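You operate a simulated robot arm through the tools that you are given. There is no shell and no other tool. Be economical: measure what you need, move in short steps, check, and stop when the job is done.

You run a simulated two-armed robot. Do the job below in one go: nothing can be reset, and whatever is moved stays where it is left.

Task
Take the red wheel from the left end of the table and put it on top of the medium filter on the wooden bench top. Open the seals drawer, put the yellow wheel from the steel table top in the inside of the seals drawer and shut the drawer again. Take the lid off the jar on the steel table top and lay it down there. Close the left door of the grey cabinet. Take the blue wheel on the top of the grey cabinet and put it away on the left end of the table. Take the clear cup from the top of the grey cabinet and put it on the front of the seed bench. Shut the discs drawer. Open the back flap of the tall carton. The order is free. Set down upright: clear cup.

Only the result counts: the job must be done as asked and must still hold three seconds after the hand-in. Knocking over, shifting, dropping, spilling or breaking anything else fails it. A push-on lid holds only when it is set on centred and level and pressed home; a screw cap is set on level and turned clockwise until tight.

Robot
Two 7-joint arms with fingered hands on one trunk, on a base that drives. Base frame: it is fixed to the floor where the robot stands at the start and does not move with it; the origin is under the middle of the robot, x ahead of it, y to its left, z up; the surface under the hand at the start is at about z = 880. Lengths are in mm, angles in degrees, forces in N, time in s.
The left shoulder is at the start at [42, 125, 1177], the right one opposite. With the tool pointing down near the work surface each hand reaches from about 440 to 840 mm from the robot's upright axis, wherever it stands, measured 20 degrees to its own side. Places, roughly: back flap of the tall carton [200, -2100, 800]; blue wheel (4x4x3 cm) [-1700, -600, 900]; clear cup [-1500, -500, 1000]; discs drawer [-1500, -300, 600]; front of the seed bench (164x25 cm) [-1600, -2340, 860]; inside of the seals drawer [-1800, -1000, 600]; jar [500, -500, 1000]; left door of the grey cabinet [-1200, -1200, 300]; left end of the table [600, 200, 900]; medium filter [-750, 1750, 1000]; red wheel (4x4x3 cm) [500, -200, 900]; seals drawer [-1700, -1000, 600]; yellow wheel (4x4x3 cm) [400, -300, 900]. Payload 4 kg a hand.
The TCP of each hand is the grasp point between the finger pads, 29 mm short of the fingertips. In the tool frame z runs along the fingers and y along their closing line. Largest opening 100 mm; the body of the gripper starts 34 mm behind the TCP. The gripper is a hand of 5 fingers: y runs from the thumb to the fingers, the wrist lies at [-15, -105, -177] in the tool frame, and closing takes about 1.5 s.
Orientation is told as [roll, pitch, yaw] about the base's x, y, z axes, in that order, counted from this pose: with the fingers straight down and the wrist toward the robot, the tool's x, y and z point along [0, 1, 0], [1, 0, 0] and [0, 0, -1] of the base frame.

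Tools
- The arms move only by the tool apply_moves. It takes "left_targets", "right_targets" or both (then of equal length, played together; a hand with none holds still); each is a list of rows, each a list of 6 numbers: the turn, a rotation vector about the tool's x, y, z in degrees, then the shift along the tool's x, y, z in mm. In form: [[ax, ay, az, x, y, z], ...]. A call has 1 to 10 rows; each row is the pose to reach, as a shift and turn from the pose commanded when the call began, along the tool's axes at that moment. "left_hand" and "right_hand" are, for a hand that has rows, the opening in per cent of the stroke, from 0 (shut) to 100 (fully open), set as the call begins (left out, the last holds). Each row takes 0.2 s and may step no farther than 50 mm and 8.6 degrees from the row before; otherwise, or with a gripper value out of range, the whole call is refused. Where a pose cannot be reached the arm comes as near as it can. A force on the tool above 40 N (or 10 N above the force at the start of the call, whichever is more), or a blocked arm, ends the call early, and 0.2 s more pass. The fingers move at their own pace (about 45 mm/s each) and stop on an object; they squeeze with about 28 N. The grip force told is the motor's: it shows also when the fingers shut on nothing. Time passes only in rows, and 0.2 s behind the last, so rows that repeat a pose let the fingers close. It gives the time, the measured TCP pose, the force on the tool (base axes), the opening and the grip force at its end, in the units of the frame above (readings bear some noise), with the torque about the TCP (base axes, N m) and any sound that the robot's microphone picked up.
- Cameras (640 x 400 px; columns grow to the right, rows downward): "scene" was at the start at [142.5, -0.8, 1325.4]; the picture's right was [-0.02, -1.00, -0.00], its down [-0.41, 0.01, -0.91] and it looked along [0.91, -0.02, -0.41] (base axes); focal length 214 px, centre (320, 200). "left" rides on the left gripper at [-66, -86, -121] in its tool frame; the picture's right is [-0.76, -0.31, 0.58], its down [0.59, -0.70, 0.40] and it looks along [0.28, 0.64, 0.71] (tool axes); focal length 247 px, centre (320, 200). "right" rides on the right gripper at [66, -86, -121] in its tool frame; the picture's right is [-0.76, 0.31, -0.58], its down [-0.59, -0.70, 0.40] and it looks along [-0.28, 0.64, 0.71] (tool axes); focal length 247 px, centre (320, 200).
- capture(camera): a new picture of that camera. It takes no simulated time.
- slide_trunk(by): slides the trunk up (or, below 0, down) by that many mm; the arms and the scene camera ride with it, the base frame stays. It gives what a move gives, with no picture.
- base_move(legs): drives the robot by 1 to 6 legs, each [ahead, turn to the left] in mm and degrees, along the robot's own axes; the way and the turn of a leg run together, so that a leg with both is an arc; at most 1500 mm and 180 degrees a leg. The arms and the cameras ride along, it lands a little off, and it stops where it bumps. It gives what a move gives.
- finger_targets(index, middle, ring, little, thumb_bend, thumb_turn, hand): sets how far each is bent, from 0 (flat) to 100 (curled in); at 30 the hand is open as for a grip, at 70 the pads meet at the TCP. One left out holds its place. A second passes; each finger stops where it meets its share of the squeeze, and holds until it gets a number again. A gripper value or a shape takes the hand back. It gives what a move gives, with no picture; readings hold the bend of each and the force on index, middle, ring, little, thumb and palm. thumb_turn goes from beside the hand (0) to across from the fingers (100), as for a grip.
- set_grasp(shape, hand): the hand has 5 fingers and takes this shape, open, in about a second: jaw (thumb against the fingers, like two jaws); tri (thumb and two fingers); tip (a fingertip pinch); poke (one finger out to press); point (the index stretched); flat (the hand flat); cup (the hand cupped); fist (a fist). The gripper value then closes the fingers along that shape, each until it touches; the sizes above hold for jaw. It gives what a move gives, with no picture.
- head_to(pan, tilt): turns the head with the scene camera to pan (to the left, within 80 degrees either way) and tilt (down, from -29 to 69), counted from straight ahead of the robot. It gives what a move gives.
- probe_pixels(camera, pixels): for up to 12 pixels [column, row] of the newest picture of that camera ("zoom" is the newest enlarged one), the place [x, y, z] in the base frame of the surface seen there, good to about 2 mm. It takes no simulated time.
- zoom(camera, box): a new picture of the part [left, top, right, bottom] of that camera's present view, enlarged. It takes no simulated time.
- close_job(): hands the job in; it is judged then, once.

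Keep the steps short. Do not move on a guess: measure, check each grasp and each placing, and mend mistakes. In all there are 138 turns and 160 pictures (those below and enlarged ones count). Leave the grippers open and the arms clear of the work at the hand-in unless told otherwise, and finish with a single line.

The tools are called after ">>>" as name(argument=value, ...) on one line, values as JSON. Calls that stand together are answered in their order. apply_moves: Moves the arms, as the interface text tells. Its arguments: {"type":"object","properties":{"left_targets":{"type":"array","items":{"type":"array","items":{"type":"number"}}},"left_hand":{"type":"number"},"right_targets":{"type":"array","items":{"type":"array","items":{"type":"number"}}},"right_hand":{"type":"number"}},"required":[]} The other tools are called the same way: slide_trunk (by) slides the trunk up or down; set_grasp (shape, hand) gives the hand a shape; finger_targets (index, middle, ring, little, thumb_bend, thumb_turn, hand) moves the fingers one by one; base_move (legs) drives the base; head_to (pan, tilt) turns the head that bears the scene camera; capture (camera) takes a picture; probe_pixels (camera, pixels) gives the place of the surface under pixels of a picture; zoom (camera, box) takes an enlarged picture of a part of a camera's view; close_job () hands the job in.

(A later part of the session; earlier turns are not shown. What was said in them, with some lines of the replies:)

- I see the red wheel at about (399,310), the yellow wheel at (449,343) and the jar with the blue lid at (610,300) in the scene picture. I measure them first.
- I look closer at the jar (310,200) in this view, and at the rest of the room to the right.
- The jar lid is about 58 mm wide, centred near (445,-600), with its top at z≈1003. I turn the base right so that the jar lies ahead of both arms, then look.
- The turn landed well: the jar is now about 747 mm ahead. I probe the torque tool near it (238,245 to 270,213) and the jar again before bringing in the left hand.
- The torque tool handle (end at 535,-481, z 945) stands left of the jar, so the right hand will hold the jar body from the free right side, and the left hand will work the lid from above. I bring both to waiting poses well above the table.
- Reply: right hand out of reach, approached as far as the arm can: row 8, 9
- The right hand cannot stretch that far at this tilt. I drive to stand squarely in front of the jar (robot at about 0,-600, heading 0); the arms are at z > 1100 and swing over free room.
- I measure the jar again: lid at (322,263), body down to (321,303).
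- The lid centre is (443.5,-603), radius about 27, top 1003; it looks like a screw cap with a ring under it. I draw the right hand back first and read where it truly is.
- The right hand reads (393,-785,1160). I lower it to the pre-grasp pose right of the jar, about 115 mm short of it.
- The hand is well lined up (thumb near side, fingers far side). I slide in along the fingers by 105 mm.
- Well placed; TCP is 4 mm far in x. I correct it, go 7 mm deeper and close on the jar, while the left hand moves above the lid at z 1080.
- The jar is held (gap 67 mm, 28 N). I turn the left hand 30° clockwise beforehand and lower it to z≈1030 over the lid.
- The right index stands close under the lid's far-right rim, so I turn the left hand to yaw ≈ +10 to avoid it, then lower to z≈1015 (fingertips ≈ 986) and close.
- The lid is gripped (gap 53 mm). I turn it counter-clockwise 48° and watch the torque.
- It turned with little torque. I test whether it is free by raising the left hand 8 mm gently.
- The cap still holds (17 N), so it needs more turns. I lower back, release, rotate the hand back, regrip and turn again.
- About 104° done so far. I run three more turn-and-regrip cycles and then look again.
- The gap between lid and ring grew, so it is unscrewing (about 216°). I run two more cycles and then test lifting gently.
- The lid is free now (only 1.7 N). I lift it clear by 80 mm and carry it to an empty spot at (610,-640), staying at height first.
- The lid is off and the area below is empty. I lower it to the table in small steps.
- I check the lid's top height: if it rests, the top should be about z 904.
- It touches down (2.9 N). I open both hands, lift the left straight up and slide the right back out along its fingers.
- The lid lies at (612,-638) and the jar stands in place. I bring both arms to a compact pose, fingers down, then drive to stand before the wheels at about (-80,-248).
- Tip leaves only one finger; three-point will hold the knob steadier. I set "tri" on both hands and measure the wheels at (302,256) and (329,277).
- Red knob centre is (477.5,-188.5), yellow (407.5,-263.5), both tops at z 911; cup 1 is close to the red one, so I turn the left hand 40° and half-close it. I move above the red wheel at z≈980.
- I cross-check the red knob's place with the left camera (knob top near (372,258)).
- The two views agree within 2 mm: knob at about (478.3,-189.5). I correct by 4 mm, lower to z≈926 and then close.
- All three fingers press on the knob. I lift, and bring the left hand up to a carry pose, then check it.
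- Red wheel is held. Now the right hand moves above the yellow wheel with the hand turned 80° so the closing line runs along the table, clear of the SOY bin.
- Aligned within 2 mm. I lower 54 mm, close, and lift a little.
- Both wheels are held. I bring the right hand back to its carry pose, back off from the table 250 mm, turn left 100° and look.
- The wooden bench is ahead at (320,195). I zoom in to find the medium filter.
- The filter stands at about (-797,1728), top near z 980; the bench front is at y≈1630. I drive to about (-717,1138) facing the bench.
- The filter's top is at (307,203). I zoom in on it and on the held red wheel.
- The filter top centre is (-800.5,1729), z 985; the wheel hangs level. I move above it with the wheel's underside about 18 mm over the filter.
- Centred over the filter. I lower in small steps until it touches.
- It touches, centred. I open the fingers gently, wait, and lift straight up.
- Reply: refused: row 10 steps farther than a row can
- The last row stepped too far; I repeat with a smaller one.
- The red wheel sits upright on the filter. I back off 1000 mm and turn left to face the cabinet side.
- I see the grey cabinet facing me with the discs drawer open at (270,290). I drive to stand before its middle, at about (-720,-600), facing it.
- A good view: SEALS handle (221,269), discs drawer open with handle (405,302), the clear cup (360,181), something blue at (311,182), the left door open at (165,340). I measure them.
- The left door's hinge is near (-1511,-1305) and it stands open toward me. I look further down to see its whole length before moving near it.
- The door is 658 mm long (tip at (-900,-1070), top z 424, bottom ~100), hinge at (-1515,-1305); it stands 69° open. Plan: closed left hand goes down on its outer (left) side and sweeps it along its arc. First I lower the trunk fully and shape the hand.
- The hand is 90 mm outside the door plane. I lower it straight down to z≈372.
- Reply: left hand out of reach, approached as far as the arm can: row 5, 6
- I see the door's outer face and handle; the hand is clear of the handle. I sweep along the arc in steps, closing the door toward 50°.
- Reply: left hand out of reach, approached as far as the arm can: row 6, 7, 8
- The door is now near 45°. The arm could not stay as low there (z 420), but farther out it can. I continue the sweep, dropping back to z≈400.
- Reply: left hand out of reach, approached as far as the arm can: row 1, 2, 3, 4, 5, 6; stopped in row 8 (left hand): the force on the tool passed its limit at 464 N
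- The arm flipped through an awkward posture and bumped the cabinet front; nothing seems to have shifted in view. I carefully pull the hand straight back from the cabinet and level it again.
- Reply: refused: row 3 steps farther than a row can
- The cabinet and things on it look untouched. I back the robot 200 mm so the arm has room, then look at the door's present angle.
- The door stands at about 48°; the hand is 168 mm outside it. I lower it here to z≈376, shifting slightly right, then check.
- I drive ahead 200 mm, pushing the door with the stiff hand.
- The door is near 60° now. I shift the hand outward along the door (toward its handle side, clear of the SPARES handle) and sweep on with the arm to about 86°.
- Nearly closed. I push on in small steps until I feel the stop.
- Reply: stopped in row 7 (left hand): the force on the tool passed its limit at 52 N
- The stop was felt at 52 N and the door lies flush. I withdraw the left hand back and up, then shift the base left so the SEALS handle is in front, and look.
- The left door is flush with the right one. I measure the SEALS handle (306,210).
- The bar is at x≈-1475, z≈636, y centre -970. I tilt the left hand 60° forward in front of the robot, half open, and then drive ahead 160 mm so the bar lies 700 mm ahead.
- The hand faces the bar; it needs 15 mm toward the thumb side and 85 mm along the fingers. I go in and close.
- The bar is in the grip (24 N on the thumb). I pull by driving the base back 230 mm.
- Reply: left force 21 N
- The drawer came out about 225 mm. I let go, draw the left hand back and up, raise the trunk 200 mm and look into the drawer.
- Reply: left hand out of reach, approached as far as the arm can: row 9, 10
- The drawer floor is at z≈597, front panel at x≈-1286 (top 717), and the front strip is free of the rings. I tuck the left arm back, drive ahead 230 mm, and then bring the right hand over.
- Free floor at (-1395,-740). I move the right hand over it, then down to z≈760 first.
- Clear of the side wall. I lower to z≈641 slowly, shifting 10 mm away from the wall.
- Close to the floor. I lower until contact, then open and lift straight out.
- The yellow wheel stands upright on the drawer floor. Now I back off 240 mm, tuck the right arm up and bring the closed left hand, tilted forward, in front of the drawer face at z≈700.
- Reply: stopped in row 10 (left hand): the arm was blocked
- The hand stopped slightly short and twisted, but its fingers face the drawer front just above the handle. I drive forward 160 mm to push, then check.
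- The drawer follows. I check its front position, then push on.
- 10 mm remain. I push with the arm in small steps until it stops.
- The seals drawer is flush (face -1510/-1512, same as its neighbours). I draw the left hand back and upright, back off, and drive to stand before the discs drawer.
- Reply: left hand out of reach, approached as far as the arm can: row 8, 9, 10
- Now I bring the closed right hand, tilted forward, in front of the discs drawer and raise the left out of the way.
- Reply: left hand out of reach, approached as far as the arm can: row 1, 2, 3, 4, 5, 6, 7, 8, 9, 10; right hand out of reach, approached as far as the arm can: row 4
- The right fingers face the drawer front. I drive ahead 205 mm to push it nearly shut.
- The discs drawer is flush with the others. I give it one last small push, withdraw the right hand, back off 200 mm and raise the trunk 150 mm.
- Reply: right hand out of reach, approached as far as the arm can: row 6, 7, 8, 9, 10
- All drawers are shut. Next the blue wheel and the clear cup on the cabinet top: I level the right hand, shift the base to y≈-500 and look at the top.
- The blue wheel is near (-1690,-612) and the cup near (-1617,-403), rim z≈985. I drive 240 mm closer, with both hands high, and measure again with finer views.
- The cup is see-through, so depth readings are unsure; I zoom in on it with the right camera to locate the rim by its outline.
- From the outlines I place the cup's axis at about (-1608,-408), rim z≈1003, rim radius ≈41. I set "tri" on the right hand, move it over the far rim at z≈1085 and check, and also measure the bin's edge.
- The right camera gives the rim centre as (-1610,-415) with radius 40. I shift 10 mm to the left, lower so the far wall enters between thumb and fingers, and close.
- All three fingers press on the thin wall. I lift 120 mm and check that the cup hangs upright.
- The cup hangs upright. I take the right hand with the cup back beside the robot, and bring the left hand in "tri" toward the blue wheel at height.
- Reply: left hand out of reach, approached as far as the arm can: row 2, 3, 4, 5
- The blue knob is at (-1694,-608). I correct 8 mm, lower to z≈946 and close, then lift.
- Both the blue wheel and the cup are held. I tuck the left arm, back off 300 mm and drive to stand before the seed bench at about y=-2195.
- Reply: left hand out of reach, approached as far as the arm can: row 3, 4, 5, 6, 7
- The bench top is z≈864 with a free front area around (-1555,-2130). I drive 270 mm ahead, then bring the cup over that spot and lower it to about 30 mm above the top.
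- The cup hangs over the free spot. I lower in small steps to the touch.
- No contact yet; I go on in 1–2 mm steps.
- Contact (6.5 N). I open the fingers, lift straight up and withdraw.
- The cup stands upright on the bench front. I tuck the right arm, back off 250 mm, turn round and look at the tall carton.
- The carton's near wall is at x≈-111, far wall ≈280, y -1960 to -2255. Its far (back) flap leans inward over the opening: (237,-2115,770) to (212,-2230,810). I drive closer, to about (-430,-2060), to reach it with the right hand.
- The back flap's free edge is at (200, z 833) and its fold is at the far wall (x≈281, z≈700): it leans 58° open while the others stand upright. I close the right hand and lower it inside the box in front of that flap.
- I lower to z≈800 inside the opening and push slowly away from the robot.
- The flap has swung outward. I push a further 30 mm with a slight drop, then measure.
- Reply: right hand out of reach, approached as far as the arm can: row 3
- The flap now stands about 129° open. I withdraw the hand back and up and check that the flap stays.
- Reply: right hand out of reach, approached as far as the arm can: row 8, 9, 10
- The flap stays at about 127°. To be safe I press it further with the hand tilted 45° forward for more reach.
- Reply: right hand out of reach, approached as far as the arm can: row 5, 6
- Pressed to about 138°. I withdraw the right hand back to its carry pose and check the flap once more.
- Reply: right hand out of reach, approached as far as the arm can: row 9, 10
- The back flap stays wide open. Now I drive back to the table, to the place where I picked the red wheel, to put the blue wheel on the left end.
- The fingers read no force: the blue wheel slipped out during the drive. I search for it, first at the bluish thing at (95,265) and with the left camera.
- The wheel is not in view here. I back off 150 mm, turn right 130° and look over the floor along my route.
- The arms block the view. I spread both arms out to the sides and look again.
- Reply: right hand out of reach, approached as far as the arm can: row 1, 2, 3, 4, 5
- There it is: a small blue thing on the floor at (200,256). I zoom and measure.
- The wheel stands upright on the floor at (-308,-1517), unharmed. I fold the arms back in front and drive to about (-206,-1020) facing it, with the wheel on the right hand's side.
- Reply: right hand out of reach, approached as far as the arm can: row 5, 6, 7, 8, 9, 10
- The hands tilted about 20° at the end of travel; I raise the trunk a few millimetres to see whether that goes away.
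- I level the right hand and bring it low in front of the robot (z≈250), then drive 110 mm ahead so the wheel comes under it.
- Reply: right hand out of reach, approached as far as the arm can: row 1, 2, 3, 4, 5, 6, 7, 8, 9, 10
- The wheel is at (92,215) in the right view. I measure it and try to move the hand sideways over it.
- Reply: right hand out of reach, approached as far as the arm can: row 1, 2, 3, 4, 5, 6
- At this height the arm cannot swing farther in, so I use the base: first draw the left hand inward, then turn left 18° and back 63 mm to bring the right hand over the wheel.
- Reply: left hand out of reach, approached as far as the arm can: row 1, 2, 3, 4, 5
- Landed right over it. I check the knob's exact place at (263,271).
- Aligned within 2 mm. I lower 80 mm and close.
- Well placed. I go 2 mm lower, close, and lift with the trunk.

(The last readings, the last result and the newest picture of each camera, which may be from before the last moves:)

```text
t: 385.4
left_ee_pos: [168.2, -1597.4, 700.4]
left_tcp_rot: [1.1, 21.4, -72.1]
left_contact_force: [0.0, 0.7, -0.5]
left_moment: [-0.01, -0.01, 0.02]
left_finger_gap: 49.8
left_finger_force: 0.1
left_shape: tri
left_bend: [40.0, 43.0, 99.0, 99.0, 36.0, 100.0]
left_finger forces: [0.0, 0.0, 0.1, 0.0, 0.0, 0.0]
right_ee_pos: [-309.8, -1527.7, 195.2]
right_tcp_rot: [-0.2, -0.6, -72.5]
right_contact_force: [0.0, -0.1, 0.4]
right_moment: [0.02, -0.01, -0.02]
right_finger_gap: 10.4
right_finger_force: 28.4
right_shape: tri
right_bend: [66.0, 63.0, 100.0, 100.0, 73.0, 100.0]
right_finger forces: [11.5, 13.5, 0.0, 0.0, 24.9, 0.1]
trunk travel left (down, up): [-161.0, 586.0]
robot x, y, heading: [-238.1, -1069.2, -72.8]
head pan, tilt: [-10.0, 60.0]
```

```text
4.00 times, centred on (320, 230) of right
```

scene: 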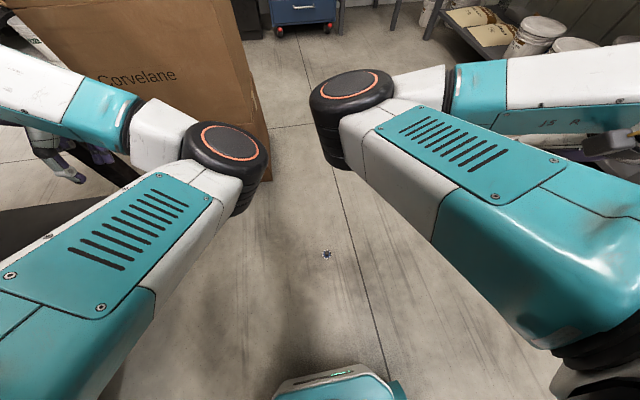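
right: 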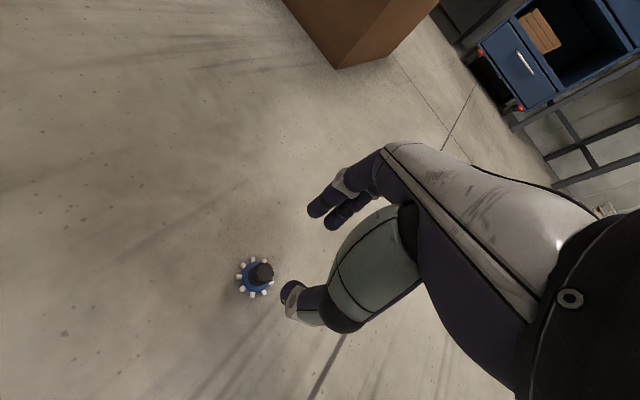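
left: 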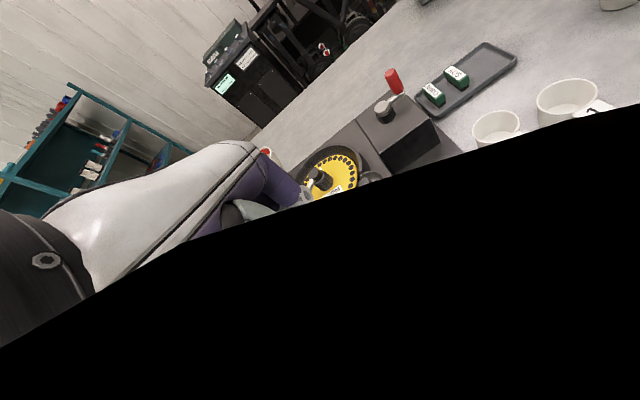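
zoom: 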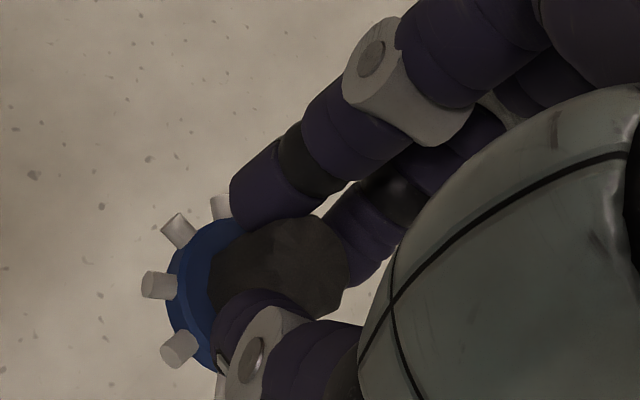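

The blue wheel is held firmly. I turn away from the table a little, raise the trunk to its start height and lift the right hand; then check the grip.

>>> base_move(legs=[[0, -40]])

>>> slide_trunk(by=214)

>>> apply_moves(right_targets=[[0, 0, 0, 0, 0, -45], [0, 0, 0, 0, 0, -90], [0, 0, 0, 0, 0, -135], [0, 0, 0, 0, 0, -180], [0, 0, 0, 0, 0, -225], [0, 0, 0, 0, 0, -270], [0, 0, 0, 0, 0, -315], [0, 0, 0, 0, 0, -360], [0, 0, 0, 0, 0, -405], [0, 0, 0, 0, 0, -450]])

>>> apply_moves(right_targets=[[0, 0, 0, 0, 0, -45], [0, 0, 0, 0, 0, -90], [0, 0, 0, 0, 0, -135], [0, 0, 0, 0, 0, -180], [0, 0, 0, 0, 0, -225]])

```text
t: 387.7
left_ee_pos: [-255.4, -1735.3, 700.2]
left_tcp_rot: [1.2, 21.3, -111.3]
left_contact_force: [0.7, 0.5, -0.2]
left_moment: [0.01, 0.01, -0.02]
left_finger_gap: 50.0
left_finger_force: 0.0
left_shape: tri
left_bend: [40.0, 43.0, 99.0, 99.0, 36.0, 100.0]
left_finger forces: [0.1, 0.1, 0.0, 0.0, 0.0, 0.0]
right_ee_pos: [-581.4, -1373.7, 193.9]
right_tcp_rot: [-0.4, -0.2, -111.7]
right_contact_force: [0.4, 0.5, -1.0]
right_moment: [0.01, 0.03, -0.04]
right_finger_gap: 10.5
right_finger_force: 27.4
right_shape: tri
right_bend: [66.0, 63.0, 100.0, 100.0, 73.0, 100.0]
right_finger forces: [11.5, 13.6, 0.0, 0.1, 24.8, 0.0]
trunk travel left (down, up): [-161.0, 586.0]
robot x, y, heading: [-231.2, -1070.5, -112.3]
head pan, tilt: [-10.0, 60.0]
```

```text
t: 390.0
left_ee_pos: [-256.5, -1734.8, 914.2]
left_tcp_rot: [1.1, 21.4, -111.3]
left_contact_force: [-0.8, -0.4, 0.2]
left_moment: [0.03, 0.0, 0.0]
left_finger_gap: 50.1
left_finger_force: 0.0
left_shape: tri
left_bend: [40.0, 43.0, 99.0, 99.0, 36.0, 100.0]
left_finger forces: [0.0, 0.1, 0.0, 0.1, 0.0, 0.1]
right_ee_pos: [-580.5, -1372.3, 407.9]
right_tcp_rot: [-0.3, -0.2, -111.8]
right_contact_force: [-0.4, -0.4, -0.5]
right_moment: [0.01, 0.0, 0.04]
right_finger_gap: 10.2
right_finger_force: 27.7
right_shape: tri
right_bend: [66.0, 63.0, 100.0, 100.0, 73.0, 100.0]
right_finger forces: [12.0, 13.9, 0.1, 0.0, 24.7, 0.0]
trunk travel left (down, up): [-375.0, 372.0]
robot x, y, heading: [-238.9, -1071.3, -112.4]
head pan, tilt: [-10.0, 60.0]
```

```text
t: 392.2
left_ee_pos: [-256.4, -1735.9, 914.5]
left_tcp_rot: [1.1, 21.3, -111.4]
left_contact_force: [0.4, -0.1, -0.6]
left_moment: [-0.02, 0.03, -0.02]
left_finger_gap: 49.8
left_finger_force: 0.1
left_shape: tri
left_bend: [40.0, 43.0, 99.0, 99.0, 36.0, 100.0]
left_finger forces: [0.0, 0.0, 0.1, 0.1, 0.0, 0.0]
right_ee_pos: [-577.6, -1371.5, 856.1]
right_tcp_rot: [-0.4, 0.0, -111.7]
right_contact_force: [0.4, 1.0, -0.9]
right_moment: [0.02, 0.0, 0.03]
right_finger_gap: 10.0
right_finger_force: 27.7
right_shape: tri
right_bend: [66.0, 63.0, 100.0, 100.0, 73.0, 100.0]
right_finger forces: [13.5, 15.1, 0.1, 0.1, 24.4, 0.0]
trunk travel left (down, up): [-375.0, 372.0]
robot x, y, heading: [-236.8, -1073.9, -112.2]
head pan, tilt: [-10.0, 60.0]
```

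```text
t: 393.4
left_ee_pos: [-255.4, -1735.3, 915.7]
left_tcp_rot: [1.2, 21.3, -111.3]
left_contact_force: [0.2, -0.2, -0.3]
left_moment: [-0.01, 0.03, 0.04]
left_finger_gap: 49.9
left_finger_force: 0.1
left_shape: tri
left_bend: [40.0, 43.0, 99.0, 99.0, 36.0, 100.0]
left_finger forces: [0.0, 0.0, 0.1, 0.0, 0.0, 0.0]
right_ee_pos: [-575.2, -1370.0, 1081.4]
right_tcp_rot: [-0.4, -0.1, -111.9]
right_contact_force: [0.4, 0.5, -0.3]
right_moment: [0.01, 0.02, -0.02]
right_finger_gap: 9.8
right_finger_force: 28.5
right_shape: tri
right_bend: [66.0, 64.0, 100.0, 100.0, 73.0, 100.0]
right_finger forces: [14.0, 15.7, 0.1, 0.1, 24.0, 0.0]
right hand out of reach, approached as far as the arm can: row 3, 4
trunk travel left (down, up): [-375.0, 372.0]
robot x, y, heading: [-235.2, -1076.5, -112.6]
head pan, tilt: [-10.0, 60.0]
```

The grip holds (bends steady). I raise and level the left hand, then drive backward to the table's left end so that few turns are needed.

>>> apply_moves(left_targets=[[-2.7, 0, 0, 0, -28, -21], [-5.4, 0, 0, 0, -57, -42], [-8, 0, 0, 0, -85, -64], [-10.7, 0, 0, 0, -113, -85], [-13.3, 0, 0, 0, -142, -106], [-16, 0, 0, 0, -170, -127], [-18.7, 0, 0, 0, -199, -149], [-21.3, 0, 0, 0, -227, -170]])

>>> base_move(legs=[[0, 22.4], [-925, 0]])

```text
t: 395.2
left_ee_pos: [-203.0, -1685.5, 1112.5]
left_tcp_rot: [1.1, 0.2, -111.6]
left_contact_force: [0.3, 0.6, -0.8]
left_moment: [0.0, 0.0, 0.02]
left_finger_gap: 49.9
left_finger_force: 0.0
left_shape: tri
left_bend: [40.0, 43.0, 99.0, 99.0, 36.0, 100.0]
left_finger forces: [0.0, 0.0, 0.0, 0.1, 0.0, 0.0]
left hand out of reach, approached as far as the arm can: row 4, 5, 6, 7, 8
right_ee_pos: [-574.7, -1370.7, 1082.3]
right_tcp_rot: [-0.4, -0.1, -111.7]
right_contact_force: [-0.6, 0.4, -0.2]
right_moment: [0.03, -0.01, -0.02]
right_finger_gap: 9.8
right_finger_force: 28.2
right_shape: tri
right_bend: [66.0, 64.0, 100.0, 100.0, 73.0, 100.0]
right_finger forces: [14.0, 15.6, 0.0, 0.0, 24.0, 0.0]
trunk travel left (down, up): [-375.0, 372.0]
robot x, y, heading: [-237.6, -1072.1, -112.3]
head pan, tilt: [-10.0, 60.0]
```

```text
t: 401.2
left_ee_pos: [30.2, -706.8, 1112.8]
left_tcp_rot: [1.1, 0.2, -89.5]
left_contact_force: [-0.5, -0.3, -0.5]
left_moment: [0.0, 0.0, 0.02]
left_finger_gap: 50.1
left_finger_force: 0.1
left_shape: tri
left_bend: [40.0, 43.0, 99.0, 99.0, 36.0, 100.0]
left_finger forces: [0.0, 0.0, 0.0, 0.0, 0.0, 0.0]
right_ee_pos: [-435.0, -555.4, 1081.4]
right_tcp_rot: [-0.4, -0.2, -89.7]
right_contact_force: [-0.2, 0.1, -1.1]
right_moment: [-0.01, 0.01, -0.02]
right_finger_gap: 9.8
right_finger_force: 27.5
right_shape: tri
right_bend: [66.0, 64.0, 100.0, 100.0, 73.0, 100.0]
right_finger forces: [14.1, 15.5, 0.1, 0.0, 24.1, 0.0]
trunk travel left (down, up): [-375.0, 372.0]
robot x, y, heading: [-238.0, -153.0, -90.3]
head pan, tilt: [-10.0, 60.0]
```

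Still held with unchanged readings. I turn left 90° to face the table and look.

>>> base_move(legs=[[0, 90], [130, 0]])

>>> head_to(pan=0, tilt=38)

>>> capture(camera="scene")

```text
t: 406.4
left_ee_pos: [451.9, 99.2, 1112.7]
left_tcp_rot: [1.1, 0.2, -0.4]
left_contact_force: [-0.2, -0.2, 0.3]
left_moment: [0.01, -0.02, 0.0]
left_finger_gap: 49.8
left_finger_force: 0.0
left_shape: tri
left_bend: [40.0, 43.0, 99.0, 99.0, 36.0, 100.0]
left_finger forces: [0.0, 0.1, 0.0, 0.0, 0.0, 0.0]
right_ee_pos: [294.0, -362.2, 1081.9]
right_tcp_rot: [-0.3, -0.1, -0.4]
right_contact_force: [-0.4, -0.5, 0.0]
right_moment: [0.01, -0.01, -0.02]
right_finger_gap: 9.5
right_finger_force: 27.9
right_shape: tri
right_bend: [66.0, 64.0, 100.0, 100.0, 73.0, 100.0]
right_finger forces: [13.9, 15.6, 0.1, 0.0, 23.9, 0.0]
trunk travel left (down, up): [-375.0, 372.0]
robot x, y, heading: [-104.8, -154.8, -0.9]
head pan, tilt: [-10.0, 60.0]
```

```text
t: 407.2
left_ee_pos: [452.1, 99.6, 1112.9]
left_tcp_rot: [1.2, 0.2, -0.3]
left_contact_force: [0.4, 0.0, -0.4]
left_moment: [0.03, 0.02, -0.01]
left_finger_gap: 49.9
left_finger_force: 0.1
left_shape: tri
left_bend: [40.0, 43.0, 99.0, 99.0, 36.0, 100.0]
left_finger forces: [0.0, 0.0, 0.1, 0.0, 0.1, 0.0]
right_ee_pos: [294.0, -361.3, 1082.4]
right_tcp_rot: [-0.4, -0.3, -0.4]
right_contact_force: [-0.4, -0.3, -0.5]
right_moment: [0.01, -0.03, -0.03]
right_finger_gap: 10.1
right_finger_force: 28.1
right_shape: tri
right_bend: [66.0, 64.0, 100.0, 100.0, 73.0, 100.0]
right_finger forces: [14.1, 15.8, 0.0, 0.0, 23.9, 0.1]
trunk travel left (down, up): [-375.0, 372.0]
robot x, y, heading: [-107.9, -157.0, -1.1]
head pan, tilt: [0.0, 38.0]
```

```text
9 pictures are left
```

scene: 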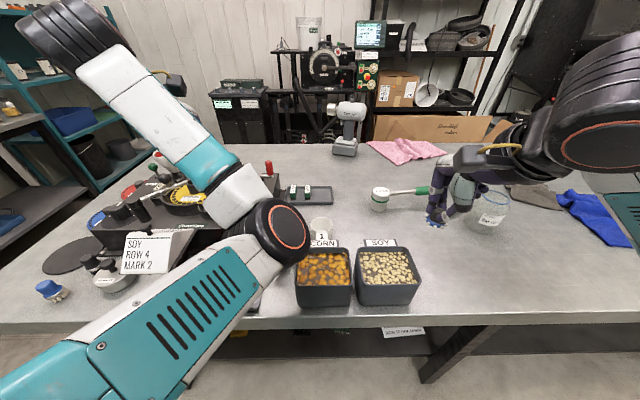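

The blue wheel is still held. I measure the free spot between cup 1 and the torque tool, around (345,220).

>>> probe_pixels(camera="scene", pixels=[[345, 222], [333, 200], [332, 225], [345, 212], [355, 222], [375, 208], [345, 190], [380, 240]])

```text
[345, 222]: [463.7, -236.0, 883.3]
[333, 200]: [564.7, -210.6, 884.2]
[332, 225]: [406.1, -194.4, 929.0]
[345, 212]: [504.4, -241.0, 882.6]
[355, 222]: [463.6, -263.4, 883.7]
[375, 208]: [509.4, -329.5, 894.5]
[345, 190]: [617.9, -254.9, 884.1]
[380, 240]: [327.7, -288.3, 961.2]
```

I bring the right hand over (490,-190), turning it 60° so the wrist stays clear of the left elbow, down to z≈975.

>>> apply_moves(right_targets=[[0, 0, -7.5, 21, 24, 0], [0, 0, -15, 43, 48, 0], [0, 0, -22.5, 64, 73, 0], [0, 0, -30, 86, 97, 0], [0, 0, -37.5, 108, 121, 0], [0, 0, -45, 130, 146, 0], [0, 0, -52.5, 151, 170, 0], [0, 0, -60, 173, 195, 20], [0, 0, -60, 173, 195, 65], [0, 0, -60, 173, 195, 107]])

>>> capture(camera="right")

```text
t: 409.4
left_ee_pos: [453.2, 100.1, 1112.1]
left_tcp_rot: [1.1, 0.2, -0.3]
left_contact_force: [0.4, 0.1, 0.0]
left_moment: [0.02, -0.01, 0.05]
left_finger_gap: 49.8
left_finger_force: 0.1
left_shape: tri
left_bend: [40.0, 43.0, 99.0, 99.0, 36.0, 100.0]
left_finger forces: [0.0, 0.0, 0.0, 0.0, 0.0, 0.1]
right_ee_pos: [489.5, -190.1, 974.1]
right_tcp_rot: [-0.4, 0.2, 59.5]
right_contact_force: [-0.3, -0.3, -0.5]
right_moment: [-0.02, -0.02, -0.01]
right_finger_gap: 9.6
right_finger_force: 28.0
right_shape: tri
right_bend: [66.0, 64.0, 100.0, 100.0, 74.0, 100.0]
right_finger forces: [14.2, 15.7, 0.0, 0.0, 24.0, 0.1]
trunk travel left (down, up): [-375.0, 372.0]
robot x, y, heading: [-110.9, -154.8, -1.2]
head pan, tilt: [0.0, 38.0]
```

```text
8 pictures are left
```

right: 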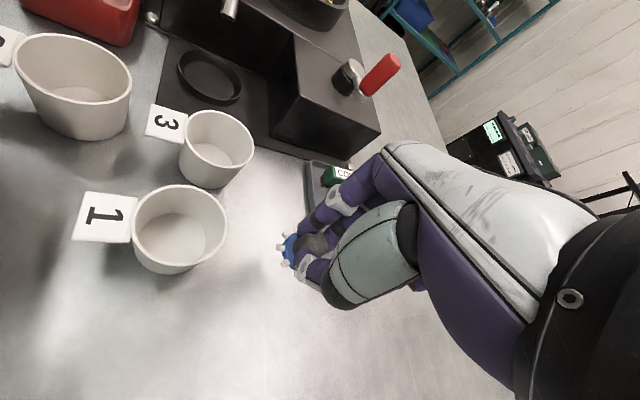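

The spot is free. I lower in small steps to the touch.

>>> apply_moves(right_targets=[[0, 0, 0, 0, 0, 20], [0, 0, 0, 0, 0, 38], [0, 0, 0, 0, 0, 42], [0, 0, 0, 0, 0, 45]])

>>> apply_moves(right_targets=[[0, 0, 0, 0, 0, 1.5], [0, 0, 0, 0, 0, 3], [0, 0, 0, 0, 0, 4]])

>>> zoom(camera="right", box=[240, 180, 400, 280])

```text
t: 410.4
left_ee_pos: [452.2, 99.4, 1112.7]
left_tcp_rot: [1.1, 0.2, -0.4]
left_contact_force: [0.6, 0.6, 0.8]
left_moment: [0.0, -0.03, -0.01]
left_finger_gap: 49.7
left_finger_force: 0.1
left_shape: tri
left_bend: [40.0, 43.0, 99.0, 99.0, 36.0, 100.0]
left_finger forces: [0.0, 0.0, 0.0, 0.1, 0.0, 0.0]
right_ee_pos: [489.0, -190.6, 930.5]
right_tcp_rot: [-0.4, 0.2, 59.6]
right_contact_force: [0.3, -0.1, 0.1]
right_moment: [0.0, 0.02, 0.0]
right_finger_gap: 9.8
right_finger_force: 28.2
right_shape: tri
right_bend: [66.0, 64.0, 100.0, 100.0, 74.0, 100.0]
right_finger forces: [14.4, 15.8, 0.0, 0.1, 24.0, 0.0]
trunk travel left (down, up): [-375.0, 372.0]
robot x, y, heading: [-103.9, -156.5, -0.9]
head pan, tilt: [0.0, 38.0]
```

```text
t: 411.2
left_ee_pos: [452.2, 98.9, 1111.6]
left_tcp_rot: [1.1, 0.1, -0.3]
left_contact_force: [0.3, 0.5, 0.8]
left_moment: [0.0, 0.02, -0.01]
left_finger_gap: 50.2
left_finger_force: 0.0
left_shape: tri
left_bend: [40.0, 43.0, 99.0, 99.0, 36.0, 100.0]
left_finger forces: [0.1, 0.0, 0.0, 0.0, 0.0, 0.1]
right_ee_pos: [490.2, -191.5, 926.6]
right_tcp_rot: [-0.4, 0.1, 59.6]
right_contact_force: [-1.0, -0.2, 0.4]
right_moment: [0.01, 0.0, 0.0]
right_finger_gap: 9.5
right_finger_force: 28.1
right_shape: tri
right_bend: [66.0, 64.0, 100.0, 100.0, 74.0, 100.0]
right_finger forces: [14.3, 15.9, 0.1, 0.0, 23.8, 0.0]
trunk travel left (down, up): [-375.0, 372.0]
robot x, y, heading: [-104.9, -157.9, -1.1]
head pan, tilt: [0.0, 38.0]
```

```text
4.00 times, centred on (320, 230) of right
```

zoom: 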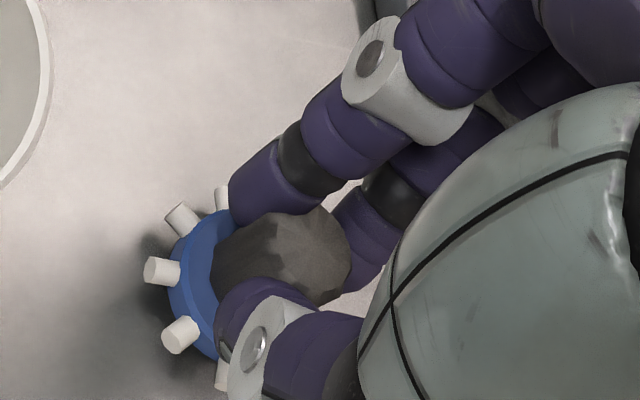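

Nearly down. I lower on in 1 mm steps until contact.

>>> apply_moves(right_targets=[[0, 0, 0, 0, 0, 1], [0, 0, 0, 0, 0, 2], [0, 0, 0, 0, 0, 3]])

>>> apply_moves(right_targets=[[0, 0, 0, 0, 0, 1], [0, 0, 0, 0, 0, 1.5]])

```text
t: 412.0
left_ee_pos: [451.9, 100.5, 1113.6]
left_tcp_rot: [1.2, 0.1, -0.2]
left_contact_force: [-0.3, -0.4, 0.4]
left_moment: [0.03, -0.03, -0.01]
left_finger_gap: 49.7
left_finger_force: 0.1
left_shape: tri
left_bend: [40.0, 43.0, 99.0, 99.0, 36.0, 100.0]
left_finger forces: [0.1, 0.0, 0.0, 0.0, 0.1, 0.1]
right_ee_pos: [490.7, -190.9, 921.5]
right_tcp_rot: [-0.4, 0.3, 59.6]
right_contact_force: [-0.1, -0.2, 0.7]
right_moment: [-0.01, -0.01, 0.0]
right_finger_gap: 9.7
right_finger_force: 27.7
right_shape: tri
right_bend: [66.0, 64.0, 100.0, 100.0, 74.0, 100.0]
right_finger forces: [14.2, 15.9, 0.0, 0.0, 23.9, 0.0]
trunk travel left (down, up): [-375.0, 372.0]
robot x, y, heading: [-106.7, -155.1, -1.3]
head pan, tilt: [0.0, 38.0]
```

```text
t: 412.6
left_ee_pos: [452.6, 100.1, 1112.3]
left_tcp_rot: [1.2, 0.2, -0.3]
left_contact_force: [1.2, -0.7, -0.1]
left_moment: [-0.02, 0.01, 0.01]
left_finger_gap: 49.8
left_finger_force: 0.0
left_shape: tri
left_bend: [40.0, 43.0, 99.0, 99.0, 36.0, 100.0]
left_finger forces: [0.2, 0.0, 0.0, 0.0, 0.0, 0.1]
right_ee_pos: [489.6, -192.5, 921.7]
right_tcp_rot: [-0.5, 0.3, 59.6]
right_contact_force: [1.3, -1.2, 2.8]
right_moment: [0.01, -0.05, 0.0]
right_finger_gap: 9.8
right_finger_force: 28.5
right_shape: tri
right_bend: [66.0, 64.0, 100.0, 100.0, 74.0, 100.0]
right_finger forces: [14.0, 16.4, 0.0, 0.0, 24.8, 0.1]
trunk travel left (down, up): [-375.0, 372.0]
robot x, y, heading: [-107.7, -156.4, -1.2]
head pan, tilt: [0.0, 38.0]
```

It rests (2.8 N). I open the fingers, lift straight up and check.

>>> apply_moves(right_targets=[[0, 0, 0, 0, 0, 0], [0, 0, 0, 0, 0, 0], [0, 0, 0, 0, 0, 0], [0, 0, 0, 0, 0, 0], [0, 0, 0, 0, 0, -15], [0, 0, 0, 0, 0, -50], [0, 0, 0, 0, 0, -95], [0, 0, 0, 0, 0, -140], [0, 0, 0, 0, -30, -160], [0, 0, 0, 0, -70, -165]], right_hand=50)

>>> zoom(camera="scene", box=[270, 170, 400, 250])

```text
t: 414.8
left_ee_pos: [450.7, 98.4, 1113.0]
left_tcp_rot: [1.1, 0.2, -0.3]
left_contact_force: [0.4, -1.1, -0.1]
left_moment: [0.02, -0.01, -0.02]
left_finger_gap: 49.7
left_finger_force: 0.0
left_shape: tri
left_bend: [40.0, 43.0, 99.0, 99.0, 36.0, 100.0]
left_finger forces: [0.0, 0.1, 0.0, 0.0, 0.0, 0.0]
right_ee_pos: [451.6, -252.0, 1087.5]
right_tcp_rot: [-0.4, 0.2, 59.6]
right_contact_force: [-0.7, -1.1, 0.1]
right_moment: [0.02, 0.03, -0.02]
right_finger_gap: 50.0
right_finger_force: 0.0
right_shape: tri
right_bend: [40.0, 43.0, 99.0, 99.0, 36.0, 100.0]
right_finger forces: [0.1, 0.0, 0.0, 0.0, 0.0, 0.0]
trunk travel left (down, up): [-375.0, 372.0]
robot x, y, heading: [-105.9, -156.3, -1.4]
head pan, tilt: [0.0, 38.0]
```

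```text
4.92 times, centred on (335, 210) of scene
```

zoom: 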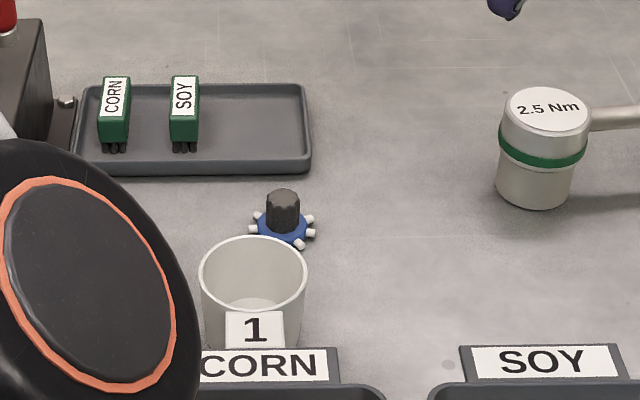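

The blue wheel stands upright on the left end of the table. I open both hands fully and back away from the table.

>>> apply_moves(left_targets=[[0, 0, 0, 0, 0, -10], [0, 0, 0, 0, 0, -20], [0, 0, 0, 0, 0, -20], [0, 0, 0, 0, 0, -20]], left_hand=100, right_targets=[[0, 0, 0, 0, -30, -10], [0, 0, 0, 0, -60, -20], [0, 0, 0, 0, -90, -30], [0, 0, 0, 0, -90, -30]], right_hand=100)

>>> base_move(legs=[[-400, 0]])

>>> capture(camera="scene")

```text
t: 415.8
left_ee_pos: [457.5, 101.6, 1132.2]
left_tcp_rot: [1.1, 0.2, -0.3]
left_contact_force: [0.1, 0.0, 0.2]
left_moment: [-0.02, 0.06, -0.02]
left_finger_gap: 99.8
left_finger_force: 0.1
left_shape: tri
left_bend: [30.0, 30.0, 99.0, 99.0, 30.0, 98.0]
left_finger forces: [0.1, 0.0, 0.1, 0.1, 0.0, 0.1]
left hand out of reach, approached as far as the arm can: row 2, 3, 4
right_ee_pos: [410.0, -326.2, 1116.4]
right_tcp_rot: [-0.4, 0.3, 59.6]
right_contact_force: [-0.1, -0.7, 0.7]
right_moment: [0.02, -0.02, 0.01]
right_finger_gap: 99.8
right_finger_force: 0.0
right_shape: tri
right_bend: [30.0, 30.0, 99.0, 99.0, 30.0, 98.0]
right_finger forces: [0.0, 0.1, 0.0, 0.0, 0.1, 0.0]
trunk travel left (down, up): [-375.0, 372.0]
robot x, y, heading: [-106.8, -159.5, -0.9]
head pan, tilt: [0.0, 38.0]
```

```text
t: 418.3
left_ee_pos: [62.2, 109.9, 1133.7]
left_tcp_rot: [1.1, 0.1, -0.3]
left_contact_force: [-0.3, -0.5, 0.3]
left_moment: [0.0, -0.02, 0.0]
left_finger_gap: 99.6
left_finger_force: 0.0
left_shape: tri
left_bend: [30.0, 30.0, 99.0, 99.0, 30.0, 98.0]
left_finger forces: [0.1, 0.1, 0.1, 0.0, 0.0, 0.0]
right_ee_pos: [15.0, -320.3, 1117.1]
right_tcp_rot: [-0.4, 0.2, 59.5]
right_contact_force: [-0.6, 0.3, -0.8]
right_moment: [-0.02, -0.02, 0.03]
right_finger_gap: 99.6
right_finger_force: 0.1
right_shape: tri
right_bend: [30.0, 30.0, 99.0, 99.0, 30.0, 98.0]
right_finger forces: [0.0, 0.1, 0.0, 0.0, 0.0, 0.0]
trunk travel left (down, up): [-375.0, 372.0]
robot x, y, heading: [-501.3, -149.6, -1.2]
head pan, tilt: [0.0, 38.0]
```

```text
5 pictures are left
```

scene: 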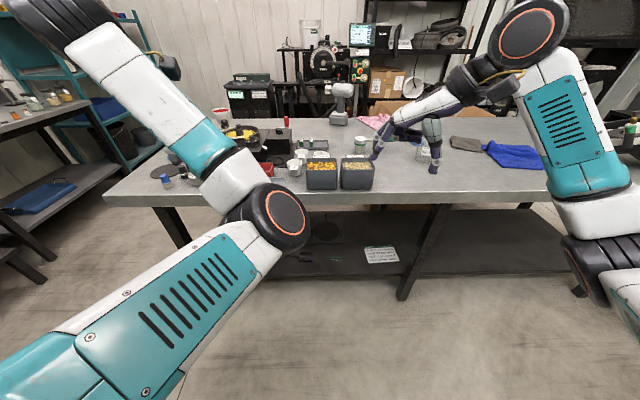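

All the jobs are done and the arms are clear of the work with both hands open; I hand in.

>>> close_job()

```text
The job is handed in.
```

All eight tasks are finished and handed in; on the way, the blue wheel slipped to the floor and the left hand struck the grey cabinet's front once, hard (464 N), with no damage or shift seen to either.
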